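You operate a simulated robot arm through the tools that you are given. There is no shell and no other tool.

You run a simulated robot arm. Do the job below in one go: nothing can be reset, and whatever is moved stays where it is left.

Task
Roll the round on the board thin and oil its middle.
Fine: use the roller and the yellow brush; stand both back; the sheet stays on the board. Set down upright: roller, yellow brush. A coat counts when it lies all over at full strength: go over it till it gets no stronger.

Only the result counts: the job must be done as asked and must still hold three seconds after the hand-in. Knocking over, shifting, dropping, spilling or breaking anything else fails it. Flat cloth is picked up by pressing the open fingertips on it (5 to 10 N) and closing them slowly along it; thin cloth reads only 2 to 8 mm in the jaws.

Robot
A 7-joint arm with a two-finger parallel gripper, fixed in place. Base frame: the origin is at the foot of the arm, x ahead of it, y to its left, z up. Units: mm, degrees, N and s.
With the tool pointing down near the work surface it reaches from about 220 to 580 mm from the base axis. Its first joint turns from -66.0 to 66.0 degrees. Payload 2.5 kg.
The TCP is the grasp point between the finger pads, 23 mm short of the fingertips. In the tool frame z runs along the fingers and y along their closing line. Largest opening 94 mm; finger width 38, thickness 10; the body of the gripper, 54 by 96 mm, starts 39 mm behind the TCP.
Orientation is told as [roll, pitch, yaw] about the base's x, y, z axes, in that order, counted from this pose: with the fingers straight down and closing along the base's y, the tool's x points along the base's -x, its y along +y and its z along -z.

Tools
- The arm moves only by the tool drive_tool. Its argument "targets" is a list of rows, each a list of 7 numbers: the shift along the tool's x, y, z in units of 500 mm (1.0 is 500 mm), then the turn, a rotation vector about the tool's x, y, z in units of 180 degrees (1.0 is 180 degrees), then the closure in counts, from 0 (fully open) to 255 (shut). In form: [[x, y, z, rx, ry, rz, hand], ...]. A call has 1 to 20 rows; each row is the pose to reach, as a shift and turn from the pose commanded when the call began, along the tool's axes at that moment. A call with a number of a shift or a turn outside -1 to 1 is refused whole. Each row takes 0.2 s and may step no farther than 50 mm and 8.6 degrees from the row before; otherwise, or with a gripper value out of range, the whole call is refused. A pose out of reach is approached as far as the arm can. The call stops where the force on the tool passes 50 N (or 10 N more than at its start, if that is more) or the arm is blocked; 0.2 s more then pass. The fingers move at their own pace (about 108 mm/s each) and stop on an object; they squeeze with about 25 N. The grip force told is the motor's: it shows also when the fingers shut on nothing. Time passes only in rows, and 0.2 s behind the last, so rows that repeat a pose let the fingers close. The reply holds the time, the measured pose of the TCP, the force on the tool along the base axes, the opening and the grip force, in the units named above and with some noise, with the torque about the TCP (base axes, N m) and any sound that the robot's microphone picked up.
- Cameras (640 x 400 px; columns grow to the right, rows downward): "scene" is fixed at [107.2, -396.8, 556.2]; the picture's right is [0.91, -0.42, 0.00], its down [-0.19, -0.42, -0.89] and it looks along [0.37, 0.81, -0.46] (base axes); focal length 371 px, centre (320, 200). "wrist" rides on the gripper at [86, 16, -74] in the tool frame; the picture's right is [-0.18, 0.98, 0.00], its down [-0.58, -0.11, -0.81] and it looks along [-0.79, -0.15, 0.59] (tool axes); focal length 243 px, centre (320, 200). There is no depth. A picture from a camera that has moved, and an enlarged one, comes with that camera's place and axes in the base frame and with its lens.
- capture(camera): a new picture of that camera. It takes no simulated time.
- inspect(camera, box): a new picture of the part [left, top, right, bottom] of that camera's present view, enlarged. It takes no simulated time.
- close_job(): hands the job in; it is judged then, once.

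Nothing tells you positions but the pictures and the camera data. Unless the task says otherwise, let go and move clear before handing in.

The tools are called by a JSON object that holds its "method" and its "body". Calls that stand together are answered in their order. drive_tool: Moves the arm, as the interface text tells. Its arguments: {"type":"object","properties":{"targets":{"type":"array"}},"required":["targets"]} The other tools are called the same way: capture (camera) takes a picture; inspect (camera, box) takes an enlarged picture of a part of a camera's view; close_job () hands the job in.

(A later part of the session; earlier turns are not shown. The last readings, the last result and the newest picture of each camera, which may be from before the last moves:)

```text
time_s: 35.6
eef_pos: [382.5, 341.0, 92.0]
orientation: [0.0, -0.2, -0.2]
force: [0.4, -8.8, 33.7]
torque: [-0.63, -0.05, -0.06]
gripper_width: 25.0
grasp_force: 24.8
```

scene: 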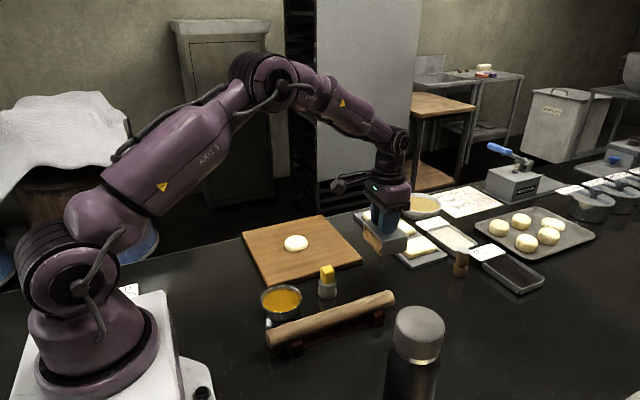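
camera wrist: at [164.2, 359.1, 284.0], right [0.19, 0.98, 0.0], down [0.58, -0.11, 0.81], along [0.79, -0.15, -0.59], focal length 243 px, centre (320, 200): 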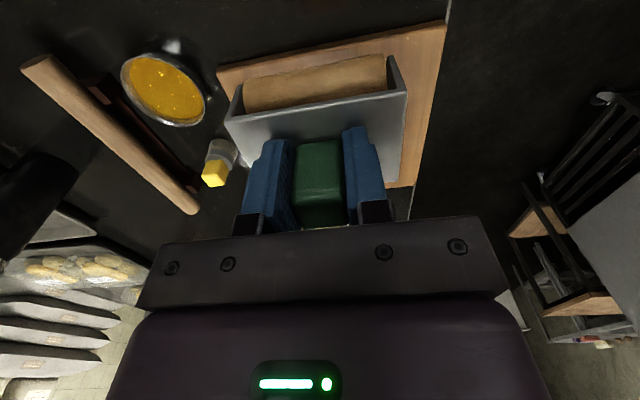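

{"method": "drive_tool", "body": {"targets": [[-0.03, 0, 0, 0, 0, 0, 255], [-0.06, 0, 0, 0, 0, 0, 255], [-0.1, 0, 0, 0, 0, 0, 255], [-0.06, 0, 0, 0, 0, 0, 255], [-0.03, 0, 0, 0, 0, 0, 255], [0, 0, 0, 0, 0, 0, 255], [0.03, 0, 0, 0, 0, 0, 255], [0.06, 0, 0, 0, 0, 0, 255], [0.1, 0, 0, 0, 0, 0, 255], [0.06, 0, 0, 0, 0, 0, 255], [0.03, 0, 0, 0, 0, 0, 255], [0, 0, 0, 0, 0, 0, 255]]}}

{"method": "inspect", "body": {"camera": "scene", "box": [250, 200, 350, 270]}}

```text
time_s: 38.2
eef_pos: [381.4, 342.1, 92.0]
orientation: [0.1, 0.0, -0.1]
force: [1.2, 3.7, 28.5]
torque: [0.09, -0.08, -0.01]
gripper_width: 25.0
grasp_force: 25.1
```

```text
5.71 times, centred on (300, 235) of scene
camera zoom: at [107.1, -396.9, 556.1], right [0.91, -0.42, 0.0], down [-0.19, -0.42, -0.89], along [0.37, 0.81, -0.46], focal length 2118 px, centre (434, 0)
```

zoom: 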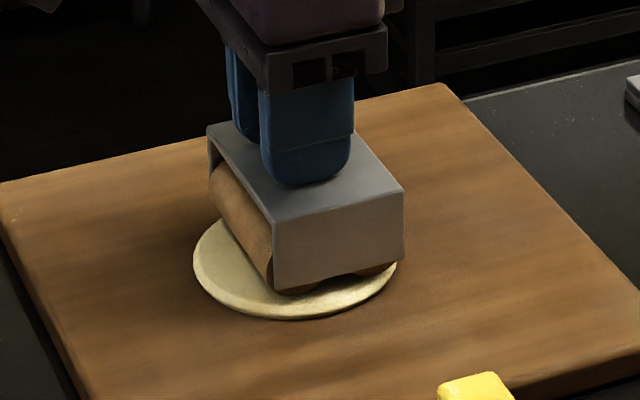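

{"method": "drive_tool", "body": {"targets": [[-0.03, 0.015, -0.001, 0, 0, 0, 255], [-0.06, 0.03, -0.001, 0, 0, 0, 255], [-0.1, 0.04, -0.001, 0, 0, 0, 255], [-0.06, 0.04, -0.001, 0, 0, 0, 255], [-0.03, 0.04, -0.001, 0, 0, 0, 255], [0, 0.04, -0.001, 0, 0, 0, 255], [0.03, 0.04, -0.001, 0, 0, 0, 255], [0.06, 0.04, -0.001, 0, 0, 0, 255], [0.1, 0.02, -0.001, 0, 0, 0, 255], [0.1, -0.02, -0.001, 0, 0, 0, 255], [0.1, -0.04, -0.001, 0, 0, 0, 255], [0.06, -0.04, -0.001, 0, 0, 0, 255], [0.03, -0.04, -0.001, 0, 0, 0, 255], [0, -0.04, -0.001, 0, 0, 0, 255], [-0.03, -0.04, -0.001, 0, 0, 0, 255], [-0.06, -0.04, -0.001, 0, 0, 0, 255], [-0.1, -0.02, -0.001, 0, 0, 0, 255], [-0.06, 0, -0.001, 0, 0, 0, 255], [-0.03, 0, -0.001, 0, 0, 0, 255], [0, 0, -0.001, 0, 0, 0, 255]]}}

{"method": "inspect", "body": {"camera": "scene", "box": [250, 200, 350, 270]}}

```text
time_s: 42.4
eef_pos: [382.0, 341.2, 91.9]
orientation: [-0.1, 0.0, -0.2]
force: [-1.1, -13.9, 33.2]
torque: [-0.53, -0.16, -0.07]
gripper_width: 24.9
grasp_force: 24.8
```

```text
5.71 times, centred on (300, 235) of scene
camera zoom: at [107.1, -396.9, 556.1], right [0.91, -0.42, 0.0], down [-0.19, -0.42, -0.89], along [0.37, 0.81, -0.46], focal length 2118 px, centre (434, 0)
```

zoom: 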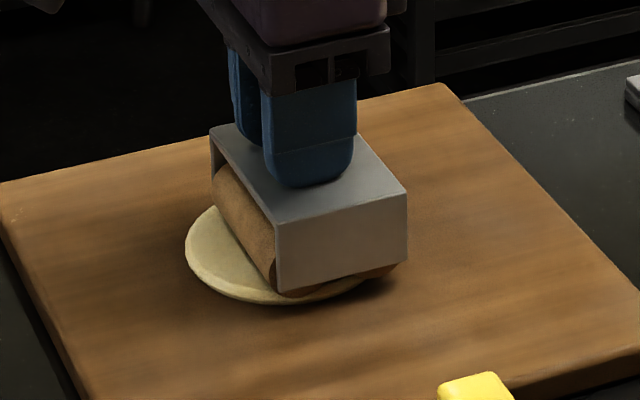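

The sideways motion dragged the sheet slightly. I'll lift and look again.

{"method": "drive_tool", "body": {"targets": [[0, 0, -0.02, 0, 0, 0, 255], [0.05, 0, -0.08, 0, 0, 0, 255], [0.12, 0, -0.14, 0, 0, 0, 255], [0.2, 0, -0.2, 0, 0, 0, 255], [0.26, 0, -0.24, 0, 0, 0, 255], [0.26, 0, -0.24, 0, 0, 0, 255]]}}

{"method": "inspect", "body": {"camera": "scene", "box": [270, 225, 330, 265]}}

{"method": "inspect", "body": {"camera": "scene", "box": [230, 200, 370, 290]}}

```text
time_s: 43.8
eef_pos: [251.7, 341.1, 209.7]
orientation: [-0.1, 0.0, -0.2]
force: [0.2, 0.2, -2.3]
torque: [0.0, 0.03, -0.01]
gripper_width: 24.8
grasp_force: 25.3
```

```text
10.00 times, centred on (300, 245) of scene
camera zoom: at [107.2, -396.8, 556.2], right [0.91, -0.42, 0.0], down [-0.19, -0.42, -0.89], along [0.37, 0.81, -0.46], focal length 3706 px, centre (520, -250)
```

zoom: 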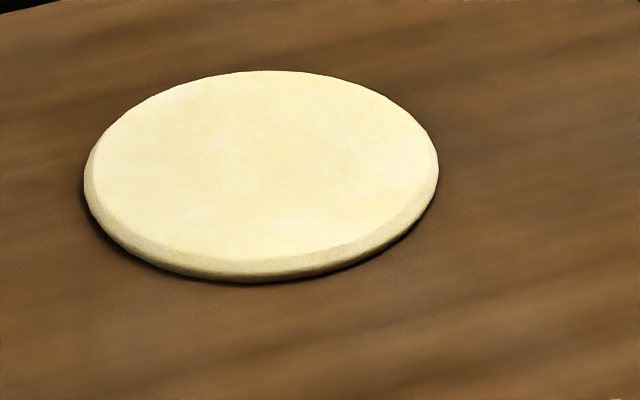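

```text
4.44 times, centred on (300, 245) of scene
camera zoom: at [107.2, -396.8, 556.2], right [0.91, -0.42, 0.0], down [-0.19, -0.42, -0.89], along [0.37, 0.81, -0.46], focal length 1647 px, centre (409, 0)
```

zoom: 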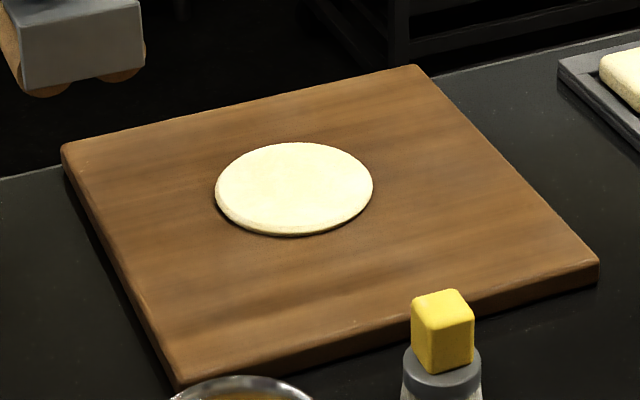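

No size change under higher force, so the sheet is at its thin limit (about 92 mm round, still well on the board). Now I'll carry the roller back to its original spot.

{"method": "drive_tool", "body": {"targets": [[-0.0636, -0.0482, 0, 0, 0, 0.0026, 255], [-0.1272, -0.0965, 0, 0, 0, 0.0053, 255], [-0.1908, -0.1447, 0, 0, 0, 0.0079, 255], [-0.2544, -0.1929, 0, 0, 0, 0.0106, 255], [-0.318, -0.2411, 0, 0, 0, 0.0132, 255], [-0.3816, -0.2894, 0.02, 0, 0, 0.0158, 255], [-0.4452, -0.3376, 0.05, 0, 0, 0.0185, 255], [-0.5088, -0.3858, 0.0834, 0, 0, 0.0211, 255], [-0.5088, -0.3858, 0.0834, 0, 0, 0.0211, 255]]}}

{"method": "capture", "body": {"camera": "wrist"}}

{"method": "capture", "body": {"camera": "scene"}}

```text
time_s: 45.8
eef_pos: [504.3, 148.0, 169.2]
orientation: [-0.1, 0.1, -4.0]
force: [-0.4, -0.1, -2.6]
torque: [-0.01, 0.01, -0.02]
gripper_width: 24.4
grasp_force: 25.4
```

```text
taken
camera wrist: at [418.2, 169.8, 244.0], right [0.25, 0.97, 0.0], down [0.57, -0.15, 0.81], along [0.78, -0.2, -0.59], focal length 243 px, centre (320, 200)
```

wrist: 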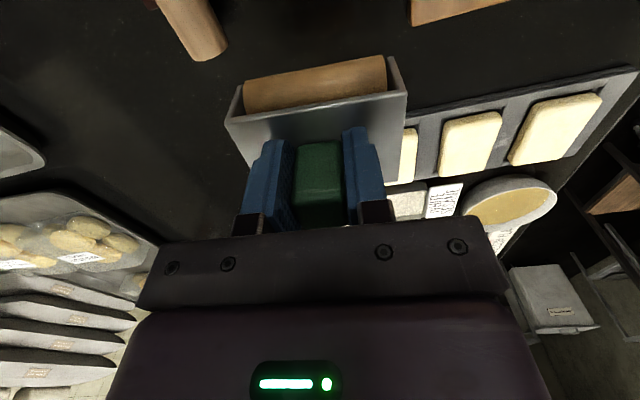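

```text
taken
```

scene: 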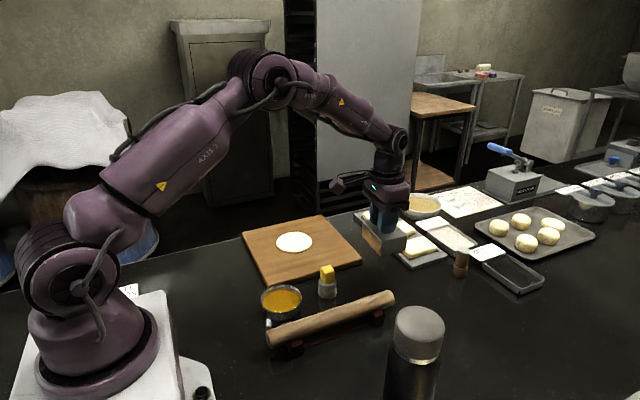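

{"method": "drive_tool", "body": {"targets": [[-0.002, -0.001, 0.05, 0, 0, 0, 255], [-0.002, -0.001, 0.1, 0, 0, 0, 255], [-0.002, -0.001, 0.15, 0, 0, 0, 255], [-0.002, -0.001, 0.18, 0, 0, 0, 255], [-0.002, -0.001, 0.195, 0, 0, 0, 255], [-0.002, -0.001, 0.195, 0, 0, 0, 255]]}}

{"method": "inspect", "body": {"camera": "scene", "box": [350, 220, 430, 290]}}

```text
time_s: 47.2
eef_pos: [505.7, 146.6, 70.2]
orientation: [-0.1, 0.1, -3.9]
force: [0.4, 0.1, -1.7]
torque: [0.01, 0.02, 0.0]
gripper_width: 24.8
grasp_force: 25.1
```

```text
5.71 times, centred on (390, 255) of scene
camera zoom: at [107.2, -396.8, 556.2], right [0.91, -0.42, 0.0], down [-0.19, -0.42, -0.89], along [0.37, 0.81, -0.46], focal length 2118 px, centre (-80, -114)
```

zoom: 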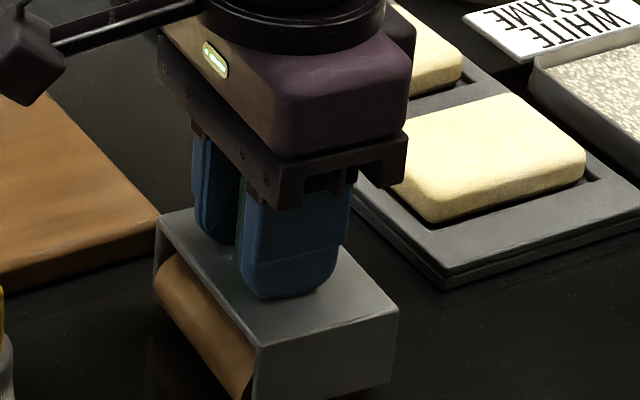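

{"method": "drive_tool", "body": {"targets": [[0, 0, 0.002, 0, 0, 0, 255], [0, 0, 0.004, 0, 0, 0, 255], [0, 0, 0.004, 0, 0, 0, 255]]}}

```text
time_s: 48.0
eef_pos: [505.0, 146.6, 69.3]
orientation: [0.0, 0.1, -4.0]
force: [0.0, -0.3, -0.6]
torque: [0.04, 0.02, 0.02]
gripper_width: 24.7
grasp_force: 25.2
```

{"method": "drive_tool", "body": {"targets": [[0, 0, 0.0015, 0, 0, 0, 255], [0, 0, 0.0015, 0, 0, 0, 255]]}}

```text
time_s: 48.6
eef_pos: [505.3, 147.1, 68.4]
orientation: [-0.1, 0.1, -4.1]
force: [0.2, 1.7, -3.2]
torque: [-0.01, -0.01, 0.0]
gripper_width: 24.9
grasp_force: 24.9
```

{"method": "drive_tool", "body": {"targets": [[0, 0, 0.0015, 0, 0, 0, 255], [0, 0, 0.0015, 0, 0, 0, 255]]}}

```text
time_s: 49.2
eef_pos: [505.2, 146.7, 68.7]
orientation: [-0.2, 0.1, -3.9]
force: [-1.1, 0.3, -2.8]
torque: [0.0, 0.01, 0.01]
gripper_width: 25.0
grasp_force: 25.3
```

{"method": "drive_tool", "body": {"targets": [[0, 0, 0.002, 0, 0, 0, 255], [0, 0, 0.002, 0, 0, 0, 255]]}}

```text
time_s: 49.8
eef_pos: [506.0, 146.9, 68.6]
orientation: [-0.1, 0.0, -4.0]
force: [-0.3, -1.6, 6.1]
torque: [0.2, 0.03, 0.02]
gripper_width: 24.6
grasp_force: 24.9
```

The roller is down on the table with light contact. Releasing partway and rising clear.

{"method": "drive_tool", "body": {"targets": [[0, 0, -0.001, 0, 0, 0, 130], [0, 0, -0.001, 0, 0, 0, 130], [0, 0, -0.001, 0, 0, 0, 130], [0, 0, -0.02, 0, 0, 0, 130], [0, 0, -0.06, 0, 0, 0, 130], [0, 0, -0.12, 0, 0, 0, 130], [0, 0, -0.2, 0, 0, 0, 130], [0, 0, -0.2, 0, 0, 0, 130]]}}

{"method": "capture", "body": {"camera": "wrist"}}

{"method": "inspect", "body": {"camera": "scene", "box": [320, 180, 480, 300]}}

```text
time_s: 51.6
eef_pos: [506.7, 147.5, 168.0]
orientation: [-0.2, 0.2, -4.0]
force: [-0.1, 1.1, -0.6]
torque: [-0.02, 0.02, -0.02]
gripper_width: 46.1
grasp_force: 0.0
```

```text
taken
camera wrist: at [420.7, 169.1, 243.3], right [0.25, 0.97, 0.0], down [0.57, -0.15, 0.81], along [0.78, -0.2, -0.59], focal length 243 px, centre (320, 200)
```

wrist: 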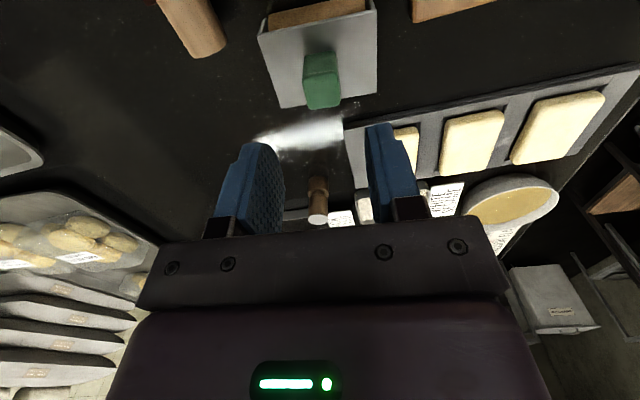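

```text
3.33 times, centred on (400, 240) of scene
camera zoom: at [107.2, -396.8, 556.2], right [0.91, -0.42, 0.0], down [-0.19, -0.42, -0.89], along [0.37, 0.81, -0.46], focal length 1236 px, centre (53, 67)
```

zoom: 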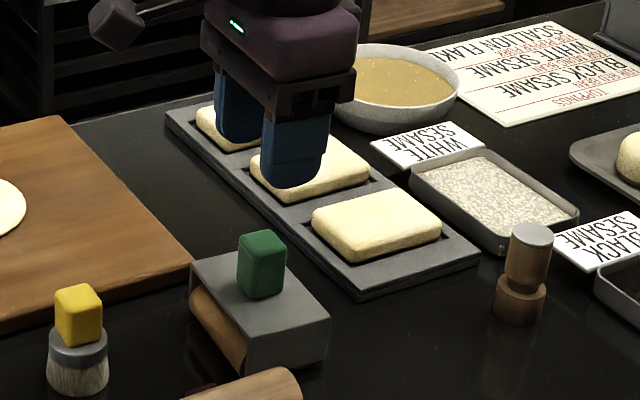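

The roller is standing upright where it came from. Next is the yellow brush at about (383, 168), handle top z≈67; I'll hover above it.

{"method": "drive_tool", "body": {"targets": [[0.0624, 0.0059, 0, -0.0003, -0.0003, -0.005, 110], [0.1248, 0.0118, 0, -0.0006, -0.0006, -0.01, 110], [0.1872, 0.0177, 0.02, -0.0008, -0.0008, -0.015, 110], [0.2496, 0.0236, 0.036, -0.0011, -0.0011, -0.0194, 110], [0.2496, 0.0236, 0.036, -0.0011, -0.0011, -0.0194, 110]]}}

{"method": "inspect", "body": {"camera": "wrist", "box": [240, 0, 400, 130]}}

{"method": "capture", "body": {"camera": "scene"}}

```text
time_s: 52.8
eef_pos: [381.1, 167.8, 151.6]
orientation: [0.0, -0.2, -0.5]
force: [-0.4, 0.3, 0.2]
torque: [0.02, -0.01, 0.01]
gripper_width: 53.3
grasp_force: 0.2
```

```text
3.08 times, centred on (320, 65) of wrist
camera zoom: at [294.9, 183.9, 226.1], right [0.19, 0.98, 0.0], down [0.58, -0.11, 0.81], along [0.79, -0.15, -0.59], focal length 746 px, centre (320, 615)
```

zoom: 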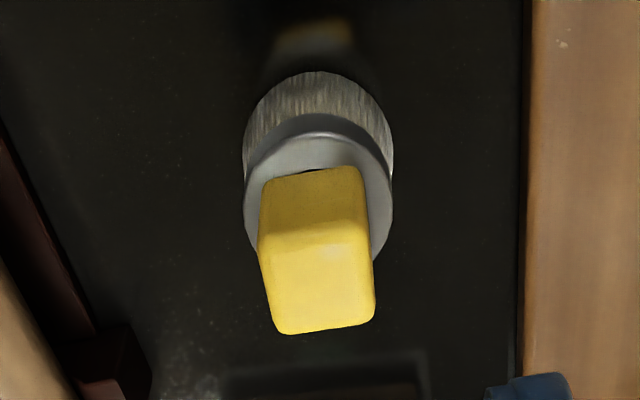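

```text
taken
```

scene: 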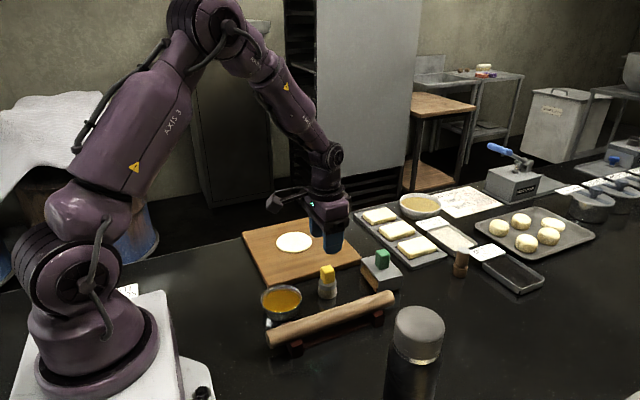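

{"method": "drive_tool", "body": {"targets": [[-0.0036, -0.001, 0.05, 0, 0.0008, 0, 110], [-0.0036, -0.001, 0.1, 0, 0.0008, 0, 110], [-0.0036, -0.001, 0.15, 0, 0.0008, 0, 110], [-0.0036, -0.001, 0.169, 0, 0.0008, 0, 110], [-0.0036, -0.001, 0.169, 0, 0.0008, 0, 110]]}}

{"method": "inspect", "body": {"camera": "scene", "box": [290, 240, 370, 310]}}

{"method": "inspect", "body": {"camera": "wrist", "box": [160, 0, 480, 220]}}

```text
time_s: 54.0
eef_pos: [383.2, 166.8, 65.0]
orientation: [0.2, 0.1, -0.6]
force: [0.6, -0.3, 0.2]
torque: [0.0, 0.01, -0.01]
gripper_width: 53.6
grasp_force: 0.0
```

```text
5.71 times, centred on (330, 275) of scene
camera zoom: at [107.2, -396.8, 556.2], right [0.91, -0.42, 0.0], down [-0.19, -0.42, -0.89], along [0.37, 0.81, -0.46], focal length 2118 px, centre (263, -229)
```

zoom: 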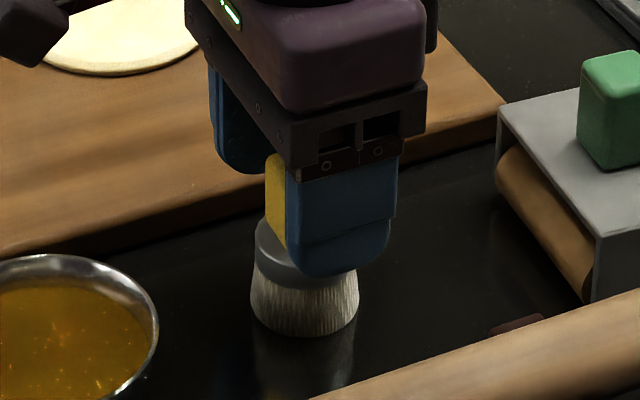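

```text
1.82 times, centred on (320, 110) of wrist
camera zoom: at [296.9, 182.9, 141.0], right [0.19, 0.98, 0.0], down [0.58, -0.11, 0.81], along [0.79, -0.15, -0.59], focal length 441 px, centre (320, 364)
```

zoom: 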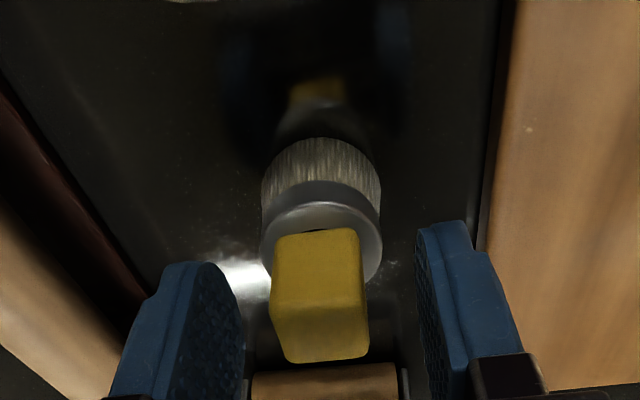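

{"method": "drive_tool", "body": {"targets": [[0, 0, -0.002, 0, 0, 0, 110], [0, 0, -0.002, 0, 0, 0, 255], [0, 0, -0.002, 0, 0, 0, 255], [0, 0, -0.002, 0, 0, 0, 255], [0, 0, -0.002, 0, 0, 0, 255]]}}

{"method": "inspect", "body": {"camera": "scene", "box": [290, 240, 370, 310]}}

```text
time_s: 55.2
eef_pos: [383.0, 167.5, 66.2]
orientation: [0.1, -0.1, -0.6]
force: [0.7, 0.1, -0.4]
torque: [0.0, -0.02, -0.02]
gripper_width: 24.4
grasp_force: 24.8
```

```text
5.71 times, centred on (330, 275) of scene
camera zoom: at [107.2, -396.8, 556.2], right [0.91, -0.42, 0.0], down [-0.19, -0.42, -0.89], along [0.37, 0.81, -0.46], focal length 2118 px, centre (263, -229)
```

zoom: 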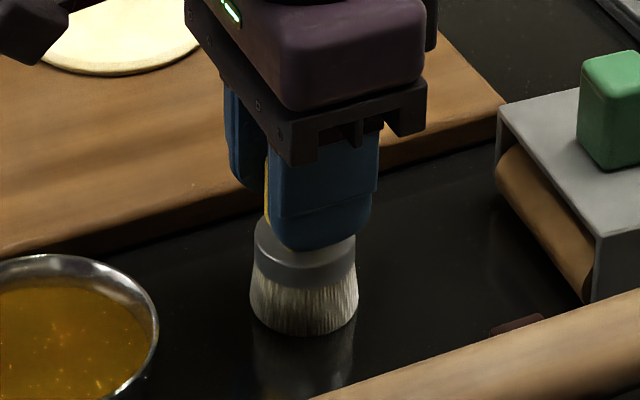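

Brush gripped at 24.4 mm. Lifting it straight up.

{"method": "drive_tool", "body": {"targets": [[0, 0, -0.02, 0, 0, 0, 255], [0, 0, -0.07, 0, 0, 0, 255], [0, 0, -0.13, 0, 0, 0, 255], [0, 0, -0.16, 0, 0, 0, 255], [0, 0, -0.16, 0, 0, 0, 255]]}}

{"method": "capture", "body": {"camera": "wrist"}}

{"method": "inspect", "body": {"camera": "scene", "box": [240, 230, 380, 330]}}

```text
time_s: 56.4
eef_pos: [383.4, 167.6, 149.1]
orientation: [0.3, 0.1, -0.4]
force: [-0.7, 0.5, -0.1]
torque: [0.0, 0.01, 0.0]
gripper_width: 24.2
grasp_force: 25.1
```

```text
taken
camera wrist: at [297.9, 184.3, 223.1], right [0.19, 0.98, 0.0], down [0.58, -0.11, 0.81], along [0.79, -0.15, -0.59], focal length 243 px, centre (320, 200)
```

wrist: 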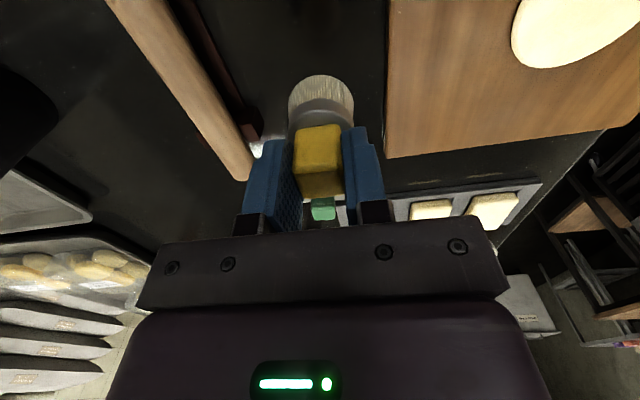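

```text
4.00 times, centred on (310, 280) of scene
camera zoom: at [107.2, -396.8, 556.2], right [0.91, -0.42, 0.0], down [-0.19, -0.42, -0.89], along [0.37, 0.81, -0.46], focal length 1483 px, centre (360, -120)
```

zoom: 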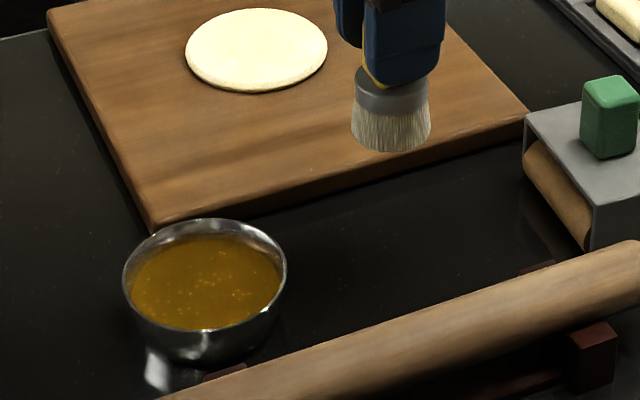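

The brush is held. The oil bowl is near (275, 157) with the rim at z≈37 and the oil surface near z≈27; I'll move above it.

{"method": "drive_tool", "body": {"targets": [[0.054, -0.0055, 0, 0, 0, 0, 255], [0.108, -0.011, 0, 0, 0, 0, 255], [0.162, -0.0165, 0, 0, 0, 0, 255], [0.2166, -0.022, 0, 0, 0, 0, 255], [0.2166, -0.022, 0.04, 0, 0, 0, 255], [0.2166, -0.022, 0.04, 0, 0, 0, 255]]}}

{"method": "inspect", "body": {"camera": "scene", "box": [230, 230, 350, 330]}}

{"method": "capture", "body": {"camera": "wrist"}}

```text
time_s: 57.8
eef_pos: [274.6, 156.0, 127.1]
orientation: [0.0, -0.1, -0.5]
force: [0.3, 0.3, -1.0]
torque: [0.0, -0.01, -0.01]
gripper_width: 24.2
grasp_force: 24.6
```

```text
4.00 times, centred on (290, 280) of scene
camera zoom: at [107.2, -396.8, 556.2], right [0.91, -0.42, 0.0], down [-0.19, -0.42, -0.89], along [0.37, 0.81, -0.46], focal length 1483 px, centre (440, -120)
```

zoom: 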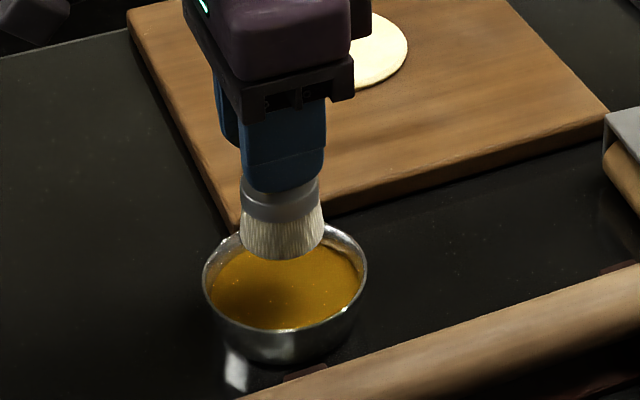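

```text
taken
camera wrist: at [188.1, 172.2, 202.3], right [0.19, 0.98, 0.0], down [0.58, -0.12, 0.81], along [0.79, -0.15, -0.59], focal length 243 px, centre (320, 200)
```

wrist: 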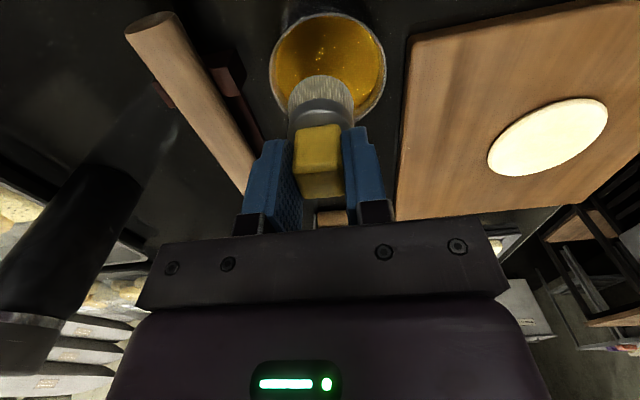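

The closer view puts the bowl centre nearer (277, 163). I'll centre and lower to just above the oil.

{"method": "drive_tool", "body": {"targets": [[-0.005, 0.013, 0.02, 0, 0, 0, 255], [-0.005, 0.013, 0.05, 0, 0, 0, 255], [-0.005, 0.013, 0.066, 0, 0, 0, 255], [-0.005, 0.013, 0.066, 0, 0, 0, 255]]}}

{"method": "inspect", "body": {"camera": "scene", "box": [245, 250, 325, 330]}}

{"method": "inspect", "body": {"camera": "wrist", "box": [220, 0, 420, 160]}}

```text
time_s: 58.8
eef_pos: [278.6, 162.8, 93.4]
orientation: [0.1, 0.0, -0.5]
force: [-0.1, 0.3, -1.2]
torque: [0.01, 0.0, 0.03]
gripper_width: 24.5
grasp_force: 24.9
```

```text
5.00 times, centred on (285, 290) of scene
camera zoom: at [107.2, -396.8, 556.2], right [0.91, -0.42, 0.0], down [-0.19, -0.42, -0.89], along [0.37, 0.81, -0.46], focal length 1853 px, centre (495, -250)
```

zoom: 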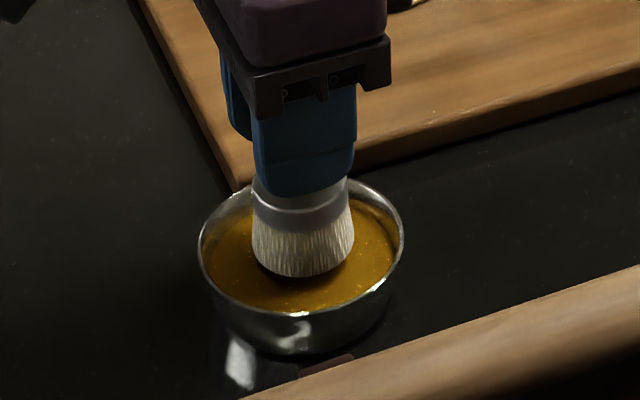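

```text
2.50 times, centred on (320, 80) of wrist
camera zoom: at [191.3, 179.6, 168.2], right [0.19, 0.98, 0.0], down [0.58, -0.11, 0.81], along [0.79, -0.15, -0.59], focal length 606 px, centre (320, 500)
```

zoom: 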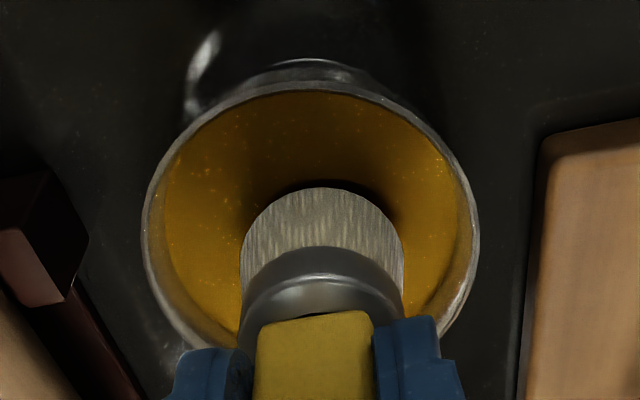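

{"method": "drive_tool", "body": {"targets": [[0, 0, 0.008, 0, 0, 0, 255], [0, 0, 0.016, 0, 0, 0, 255], [0, 0, 0.02, 0, 0, 0, 255], [0, 0, 0.02, 0, 0, 0, 255]]}}

{"method": "inspect", "body": {"camera": "scene", "box": [245, 250, 325, 330]}}

{"method": "inspect", "body": {"camera": "wrist", "box": [220, 0, 420, 160]}}

```text
time_s: 59.8
eef_pos: [278.6, 162.6, 83.3]
orientation: [0.1, -0.1, -0.5]
force: [-4.2, -1.4, 21.8]
torque: [-0.1, 0.15, 0.02]
gripper_width: 24.1
grasp_force: 25.2
```

```text
5.00 times, centred on (285, 290) of scene
camera zoom: at [107.2, -396.8, 556.1], right [0.91, -0.42, 0.0], down [-0.19, -0.42, -0.89], along [0.37, 0.81, -0.46], focal length 1853 px, centre (495, -250)
```

zoom: 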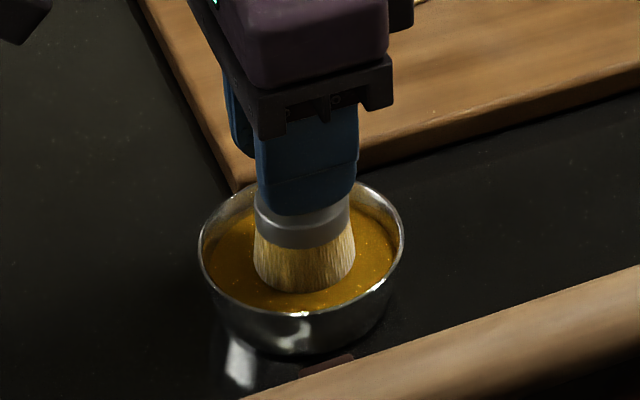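

```text
2.50 times, centred on (320, 80) of wrist
camera zoom: at [191.9, 179.8, 158.6], right [0.19, 0.98, 0.0], down [0.58, -0.12, 0.81], along [0.79, -0.15, -0.59], focal length 606 px, centre (320, 500)
```

zoom: 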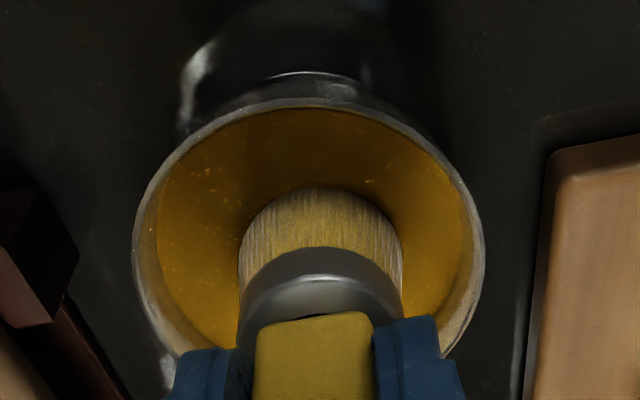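

The bristles have taken up oil and the brush bottomed out at about 22 N. I'll ease off, dwell briefly, then lift and let it drain over the bowl.

{"method": "drive_tool", "body": {"targets": [[0, 0, -0.003, 0, 0, 0, 255], [0, 0, -0.003, 0, 0, 0, 255], [0, 0, -0.003, 0, 0, 0, 255], [0, 0, -0.02, 0, 0, 0, 255], [0, 0, -0.04, 0, 0, 0, 255], [0, 0, -0.06, 0, 0, 0, 255], [0, 0, -0.06, 0, 0, 0, 255], [0, 0, -0.06, 0, 0, 0, 255], [0, 0, -0.06, 0, 0, 0, 255], [0, 0, -0.06, 0, 0, 0, 255]]}}

{"method": "inspect", "body": {"camera": "scene", "box": [245, 230, 325, 330]}}

```text
time_s: 62.0
eef_pos: [277.7, 161.9, 113.9]
orientation: [0.1, -0.1, -0.5]
force: [-0.1, 0.5, 0.2]
torque: [-0.01, 0.01, -0.01]
gripper_width: 24.4
grasp_force: 24.5
```

```text
4.00 times, centred on (285, 280) of scene
camera zoom: at [107.2, -396.8, 556.2], right [0.91, -0.42, 0.0], down [-0.19, -0.42, -0.89], along [0.37, 0.81, -0.46], focal length 1483 px, centre (460, -120)
```

zoom: 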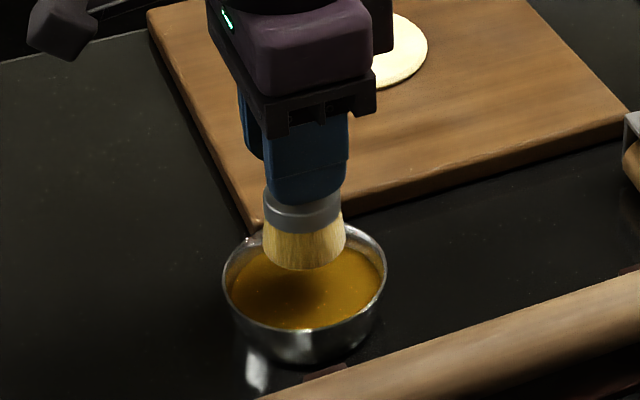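

Loaded. Now carry it over the sheet's centre, about (377, 354).

{"method": "drive_tool", "body": {"targets": [[0, 0, -0.03, 0, 0, 0, 255], [-0.028, 0.055, -0.04, 0, 0, 0, 255], [-0.056, 0.11, -0.04, 0, 0, 0, 255], [-0.084, 0.165, -0.04, 0, 0, 0, 255], [-0.112, 0.22, -0.04, 0, 0, 0, 255], [-0.14, 0.275, -0.04, 0, 0, 0, 255], [-0.168, 0.33, -0.04, 0, 0, 0, 255], [-0.1966, 0.384, -0.04, 0, 0, 0, 255], [-0.1966, 0.384, -0.04, 0, 0, 0, 255]]}}

{"method": "inspect", "body": {"camera": "scene", "box": [240, 180, 360, 280]}}

{"method": "capture", "body": {"camera": "wrist"}}

```text
time_s: 64.0
eef_pos: [376.4, 354.7, 133.8]
orientation: [0.1, 0.0, -0.5]
force: [-0.1, -0.7, -0.9]
torque: [0.0, -0.02, -0.01]
gripper_width: 24.2
grasp_force: 25.3
```

```text
4.00 times, centred on (300, 230) of scene
camera zoom: at [107.2, -396.7, 556.2], right [0.91, -0.42, 0.0], down [-0.19, -0.42, -0.89], along [0.37, 0.81, -0.46], focal length 1483 px, centre (400, 80)
```

zoom: 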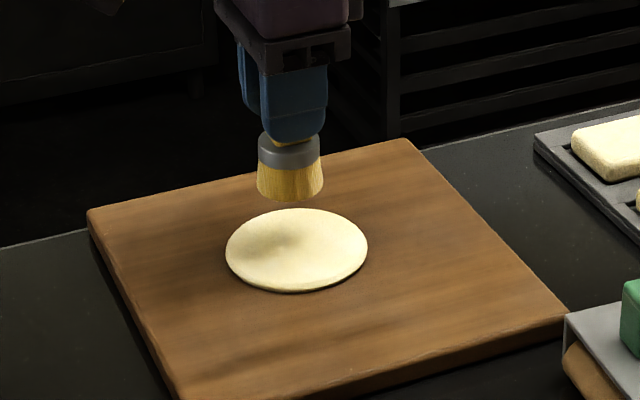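

```text
taken
camera wrist: at [290.5, 370.9, 208.8], right [0.19, 0.98, 0.0], down [0.58, -0.11, 0.81], along [0.79, -0.15, -0.59], focal length 243 px, centre (320, 200)
```

wrist: 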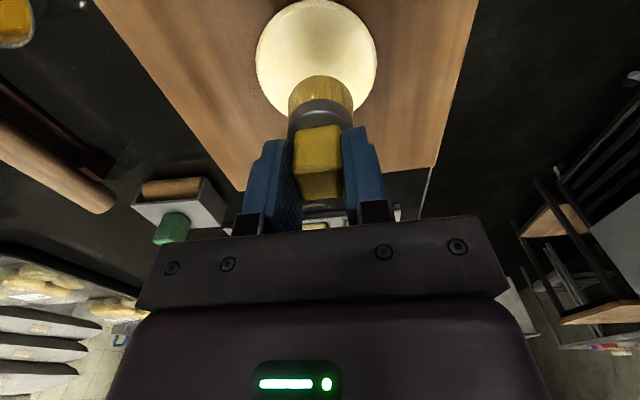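

{"method": "drive_tool", "body": {"targets": [[-0.004, -0.001, 0.04, 0, 0, 0, 255], [-0.004, -0.001, 0.07, 0, 0, 0, 255], [-0.004, -0.001, 0.08, 0, 0, 0, 255], [-0.004, -0.001, 0.08, 0, 0, 0, 255]]}}

{"method": "inspect", "body": {"camera": "scene", "box": [260, 200, 340, 270]}}

```text
time_s: 65.0
eef_pos: [380.1, 354.1, 93.7]
orientation: [0.1, 0.0, -0.5]
force: [-1.0, 0.1, -0.8]
torque: [0.02, -0.01, -0.05]
gripper_width: 24.2
grasp_force: 25.4
```

```text
5.71 times, centred on (300, 235) of scene
camera zoom: at [107.2, -396.8, 556.2], right [0.91, -0.42, 0.0], down [-0.19, -0.42, -0.89], along [0.37, 0.81, -0.46], focal length 2118 px, centre (434, 0)
```

zoom: 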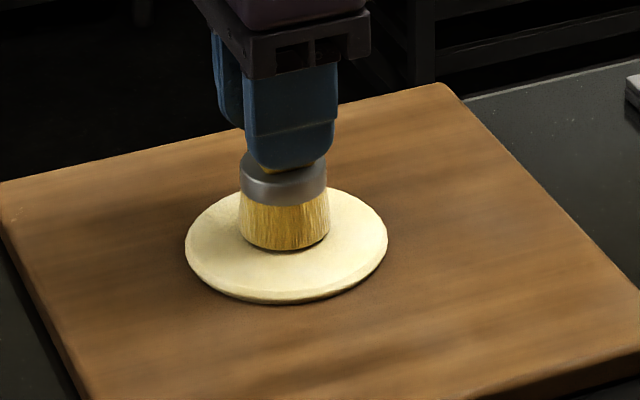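

{"method": "drive_tool", "body": {"targets": [[0, 0, 0.002, 0, 0, 0, 255], [0, 0, 0.004, 0, 0, 0, 255], [0, 0, 0.004, 0, 0, 0, 255]]}}

```text
time_s: 65.8
eef_pos: [379.1, 353.9, 90.8]
orientation: [0.1, 0.1, -0.5]
force: [-0.3, 0.3, 0.3]
torque: [-0.01, 0.0, 0.03]
gripper_width: 24.5
grasp_force: 24.7
```

{"method": "drive_tool", "body": {"targets": [[0, 0, 0.002, 0, 0, 0, 255], [0, 0, 0.002, 0, 0, 0, 255]]}}

```text
time_s: 66.4
eef_pos: [379.3, 354.5, 91.6]
orientation: [0.1, 0.0, -0.6]
force: [-1.1, -1.4, 4.8]
torque: [-0.07, 0.05, -0.03]
gripper_width: 24.2
grasp_force: 24.9
```

Contact at about 5 N. I'll make a short stroke and check how the oil lays on.

{"method": "drive_tool", "body": {"targets": [[-0.008, 0, 0, 0, 0, 0, 255], [-0.016, 0, 0, 0, 0, 0, 255], [-0.008, 0, 0, 0, 0, 0, 255], [0, 0, 0, 0, 0, 0, 255], [0.008, 0, 0, 0, 0, 0, 255], [0.016, 0, 0, 0, 0, 0, 255], [0.008, 0, 0, 0, 0, 0, 255], [0, 0, 0, 0, 0, 0, 255]]}}

{"method": "inspect", "body": {"camera": "scene", "box": [260, 200, 340, 270]}}

{"method": "inspect", "body": {"camera": "wrist", "box": [220, 0, 420, 160]}}

```text
time_s: 68.2
eef_pos: [377.8, 354.7, 90.5]
orientation: [0.2, 0.1, -0.5]
force: [-5.5, 1.7, 11.4]
torque: [0.06, 0.18, 0.01]
gripper_width: 24.1
grasp_force: 25.2
```

```text
5.71 times, centred on (300, 235) of scene
camera zoom: at [107.2, -396.8, 556.1], right [0.91, -0.42, 0.0], down [-0.19, -0.42, -0.89], along [0.37, 0.81, -0.46], focal length 2118 px, centre (434, 0)
```

zoom: 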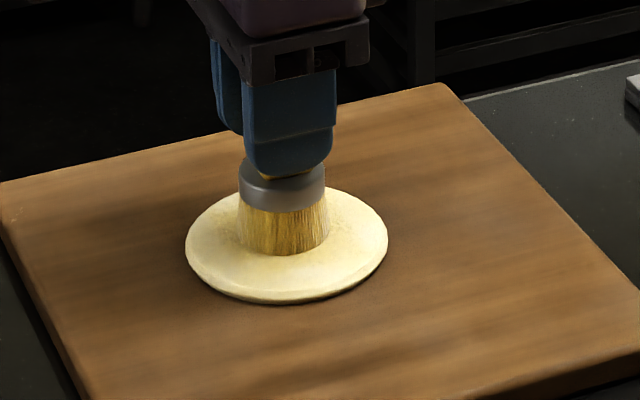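

```text
2.50 times, centred on (320, 80) of wrist
camera zoom: at [292.2, 371.0, 165.7], right [0.19, 0.98, 0.0], down [0.58, -0.12, 0.8], along [0.79, -0.15, -0.59], focal length 606 px, centre (320, 500)
```

zoom: 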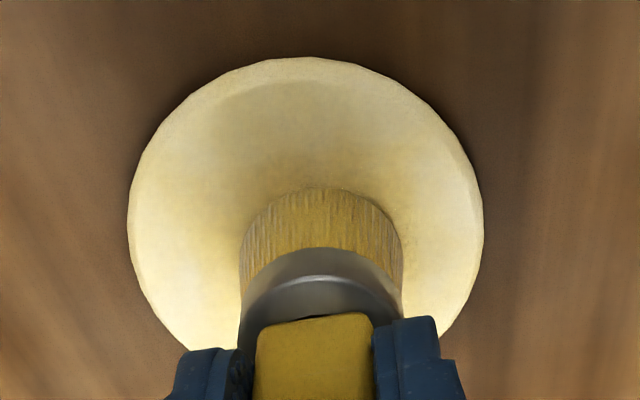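

{"method": "drive_tool", "body": {"targets": [[0.012, 0, 0, 0, 0, 0, 255], [0.024, 0, 0, 0, 0, 0, 255], [0.0208, 0.012, 0, 0, 0, 0, 255], [0.012, 0.0208, 0, 0, 0, 0, 255], [0, 0.024, 0, 0, 0, 0, 255], [-0.012, 0.0208, 0, 0, 0, 0, 255], [-0.0208, 0.012, 0, 0, 0, 0, 255], [-0.024, 0, 0, 0, 0, 0, 255], [-0.0208, -0.012, 0, 0, 0, 0, 255], [-0.012, -0.0208, 0, 0, 0, 0, 255], [0, -0.024, 0, 0, 0, 0, 255], [0.012, -0.0208, 0, 0, 0, 0, 255], [0.0208, -0.012, 0, 0, 0, 0, 255], [0.024, 0, 0, 0, 0, 0, 255], [0.012, 0, 0, 0, 0, 0, 255], [0, 0, 0, 0, 0, 0, 255], [0, 0, -0.03, 0, 0, 0, 255], [0, 0, -0.08, 0, 0, 0, 255], [0, 0, -0.13, 0, 0, 0, 255], [0, 0, -0.13, 0, 0, 0, 255]]}}

{"method": "inspect", "body": {"camera": "scene", "box": [260, 200, 340, 270]}}

{"method": "inspect", "body": {"camera": "wrist", "box": [220, 0, 420, 160]}}

```text
time_s: 72.4
eef_pos: [381.1, 355.1, 157.7]
orientation: [0.2, 0.1, -0.4]
force: [-0.5, 0.4, -1.5]
torque: [0.01, 0.02, 0.04]
gripper_width: 24.4
grasp_force: 25.0
```

```text
5.71 times, centred on (300, 235) of scene
camera zoom: at [107.2, -396.8, 556.2], right [0.91, -0.42, 0.0], down [-0.19, -0.42, -0.89], along [0.37, 0.81, -0.46], focal length 2118 px, centre (434, 0)
```

zoom: 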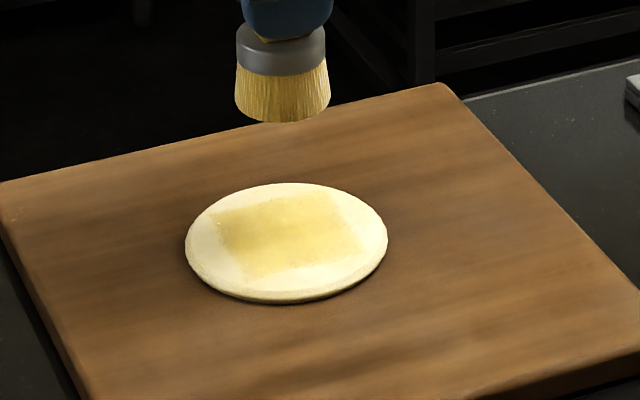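

```text
2.50 times, centred on (320, 80) of wrist
camera zoom: at [293.9, 371.4, 231.9], right [0.19, 0.98, 0.0], down [0.58, -0.11, 0.81], along [0.79, -0.15, -0.59], focal length 606 px, centre (320, 500)
```

zoom: 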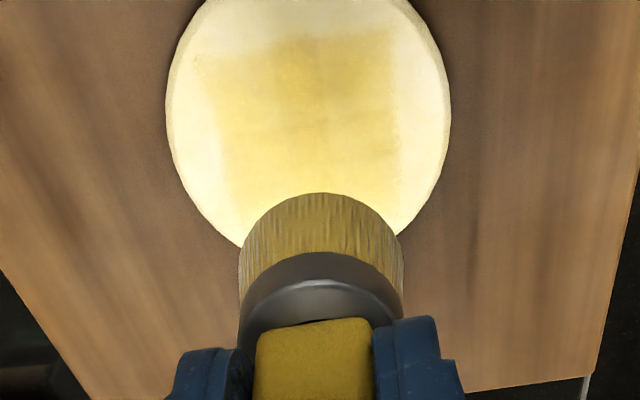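

{"method": "inspect", "body": {"camera": "scene", "box": [280, 228, 320, 256]}}

{"method": "capture", "body": {"camera": "wrist"}}

```text
14.29 times, centred on (300, 242) of scene
camera zoom: at [107.2, -396.8, 556.2], right [0.91, -0.42, 0.0], down [-0.19, -0.42, -0.89], along [0.37, 0.81, -0.46], focal length 5295 px, centre (606, -400)
```

zoom: 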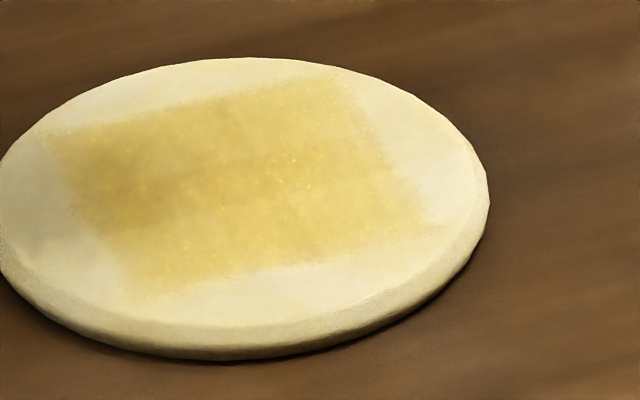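

```text
taken
camera wrist: at [293.9, 371.4, 231.9], right [0.19, 0.98, 0.0], down [0.58, -0.11, 0.81], along [0.79, -0.15, -0.59], focal length 243 px, centre (320, 200)
```

wrist: 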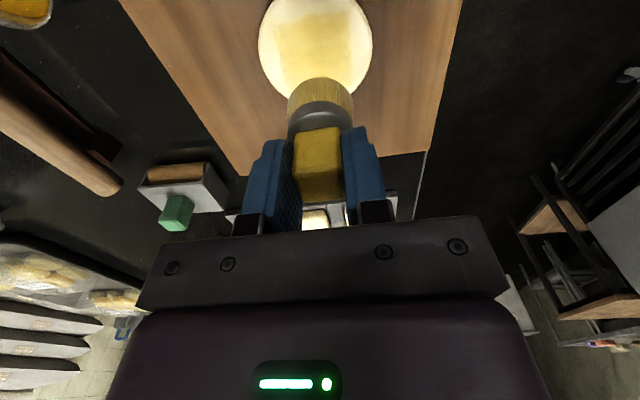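

The oil is landing in a square middle zone of about 57 mm (x 350–408, y 330–387), still weak and uneven. I'll go over it in a raster.

{"method": "drive_tool", "body": {"targets": [[0.016, -0.012, 0.08, 0, 0, 0, 255], [0.032, -0.026, 0.126, 0, 0, 0, 255], [0.032, -0.026, 0.13, 0, 0, 0, 255], [0.0107, -0.026, 0.13, 0, 0, 0, 255], [-0.0107, -0.026, 0.13, 0, 0, 0, 255], [-0.032, -0.026, 0.13, 0, 0, 0, 255], [-0.032, -0.006, 0.13, 0, 0, 0, 255], [-0.0107, -0.006, 0.13, 0, 0, 0, 255], [0.0107, -0.006, 0.13, 0, 0, 0, 255], [0.032, -0.006, 0.13, 0, 0, 0, 255], [0.032, 0.014, 0.13, 0, 0, 0, 255], [0.0107, 0.014, 0.13, 0, 0, 0, 255], [-0.0107, 0.014, 0.13, 0, 0, 0, 255], [-0.032, 0.014, 0.13, 0, 0, 0, 255], [-0.032, 0.034, 0.13, 0, 0, 0, 255], [-0.0107, 0.034, 0.13, 0, 0, 0, 255], [0.0107, 0.034, 0.13, 0, 0, 0, 255], [0.032, 0.034, 0.13, 0, 0, 0, 255]]}}

{"method": "inspect", "body": {"camera": "scene", "box": [260, 200, 340, 270]}}

```text
time_s: 76.2
eef_pos: [364.7, 370.4, 89.7]
orientation: [0.1, 0.0, -0.5]
force: [-0.5, -0.5, -0.9]
torque: [0.01, 0.01, 0.0]
gripper_width: 24.4
grasp_force: 25.0
```

```text
5.71 times, centred on (300, 235) of scene
camera zoom: at [107.2, -396.8, 556.2], right [0.91, -0.42, 0.0], down [-0.19, -0.42, -0.89], along [0.37, 0.81, -0.46], focal length 2118 px, centre (434, 0)
```

zoom: 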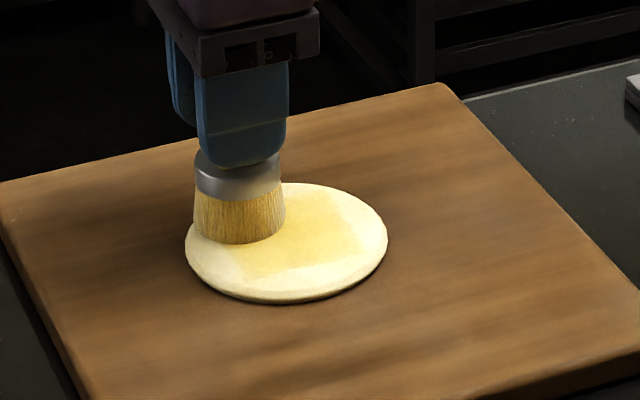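

{"method": "drive_tool", "body": {"targets": [[0, 0, 0.002, 0, 0, 0, 255], [0, 0, 0.003, 0, 0, 0, 255], [0, 0, 0.003, 0, 0, 0, 255]]}}

```text
time_s: 77.0
eef_pos: [364.0, 371.6, 88.2]
orientation: [0.0, 0.0, -0.5]
force: [-3.2, -2.9, 10.9]
torque: [-0.17, 0.18, -0.01]
gripper_width: 24.4
grasp_force: 24.8
```

{"method": "drive_tool", "body": {"targets": [[-0.0214, 0, -0.0006, 0, 0, 0, 255], [-0.0426, 0, -0.0006, 0, 0, 0, 255], [-0.064, 0, -0.0006, 0, 0, 0, 255], [-0.064, -0.02, -0.0006, 0, 0, 0, 255], [-0.0426, -0.02, -0.0006, 0, 0, 0, 255], [-0.0214, -0.02, -0.0006, 0, 0, 0, 255], [0, -0.02, -0.0006, 0, 0, 0, 255], [0, -0.04, -0.0006, 0, 0, 0, 255], [-0.0214, -0.04, -0.0006, 0, 0, 0, 255], [-0.0426, -0.04, -0.0006, 0, 0, 0, 255], [-0.064, -0.04, -0.0006, 0, 0, 0, 255], [-0.064, -0.06, -0.0006, 0, 0, 0, 255], [-0.0426, -0.06, -0.0006, 0, 0, 0, 255], [-0.0214, -0.06, -0.0006, 0, 0, 0, 255], [0, -0.06, -0.0006, 0, 0, 0, 255]]}}

{"method": "inspect", "body": {"camera": "scene", "box": [260, 200, 340, 270]}}

```text
time_s: 80.2
eef_pos: [364.9, 340.8, 88.7]
orientation: [0.1, -0.1, -0.5]
force: [4.0, -1.3, 7.2]
torque: [-0.05, -0.24, -0.02]
gripper_width: 24.3
grasp_force: 24.9
```

```text
5.71 times, centred on (300, 235) of scene
camera zoom: at [107.2, -396.8, 556.1], right [0.91, -0.42, 0.0], down [-0.19, -0.42, -0.89], along [0.37, 0.81, -0.46], focal length 2118 px, centre (434, 0)
```

zoom: 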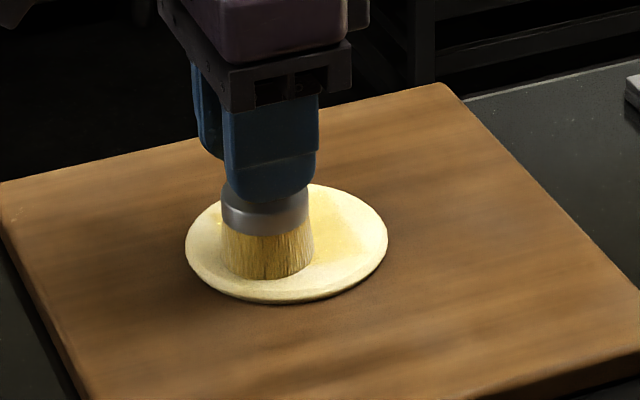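

{"method": "drive_tool", "body": {"targets": [[0, 0, -0.03, 0, 0, 0, 255], [0, 0, -0.08, 0, 0, 0, 255], [0, 0, -0.13, 0, 0, 0, 255], [0, 0, -0.13, 0, 0, 0, 255]]}}

{"method": "inspect", "body": {"camera": "scene", "box": [280, 228, 320, 256]}}

{"method": "inspect", "body": {"camera": "wrist", "box": [220, 0, 420, 160]}}

```text
time_s: 81.2
eef_pos: [364.2, 341.5, 153.1]
orientation: [0.0, 0.0, -0.4]
force: [-0.3, -0.2, -1.0]
torque: [0.01, 0.01, 0.0]
gripper_width: 24.3
grasp_force: 24.8
```

```text
14.29 times, centred on (300, 242) of scene
camera zoom: at [107.2, -396.8, 556.2], right [0.91, -0.42, 0.0], down [-0.19, -0.42, -0.89], along [0.37, 0.81, -0.46], focal length 5295 px, centre (606, -400)
```

zoom: 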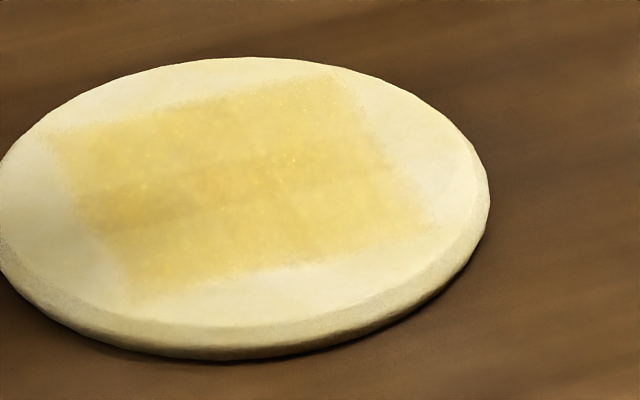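

```text
2.50 times, centred on (320, 80) of wrist
camera zoom: at [277.9, 357.6, 228.4], right [0.19, 0.98, 0.0], down [0.58, -0.11, 0.81], along [0.79, -0.15, -0.59], focal length 606 px, centre (320, 500)
```

zoom: 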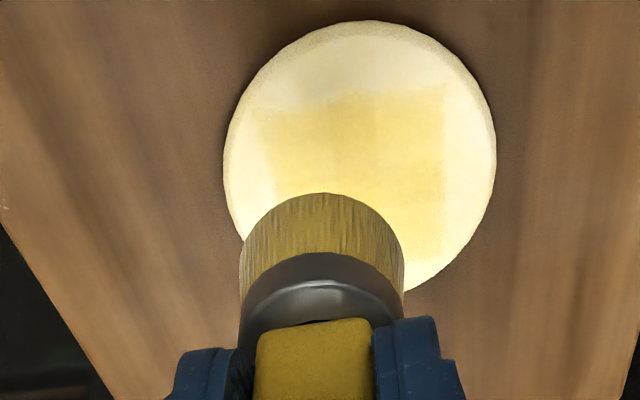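

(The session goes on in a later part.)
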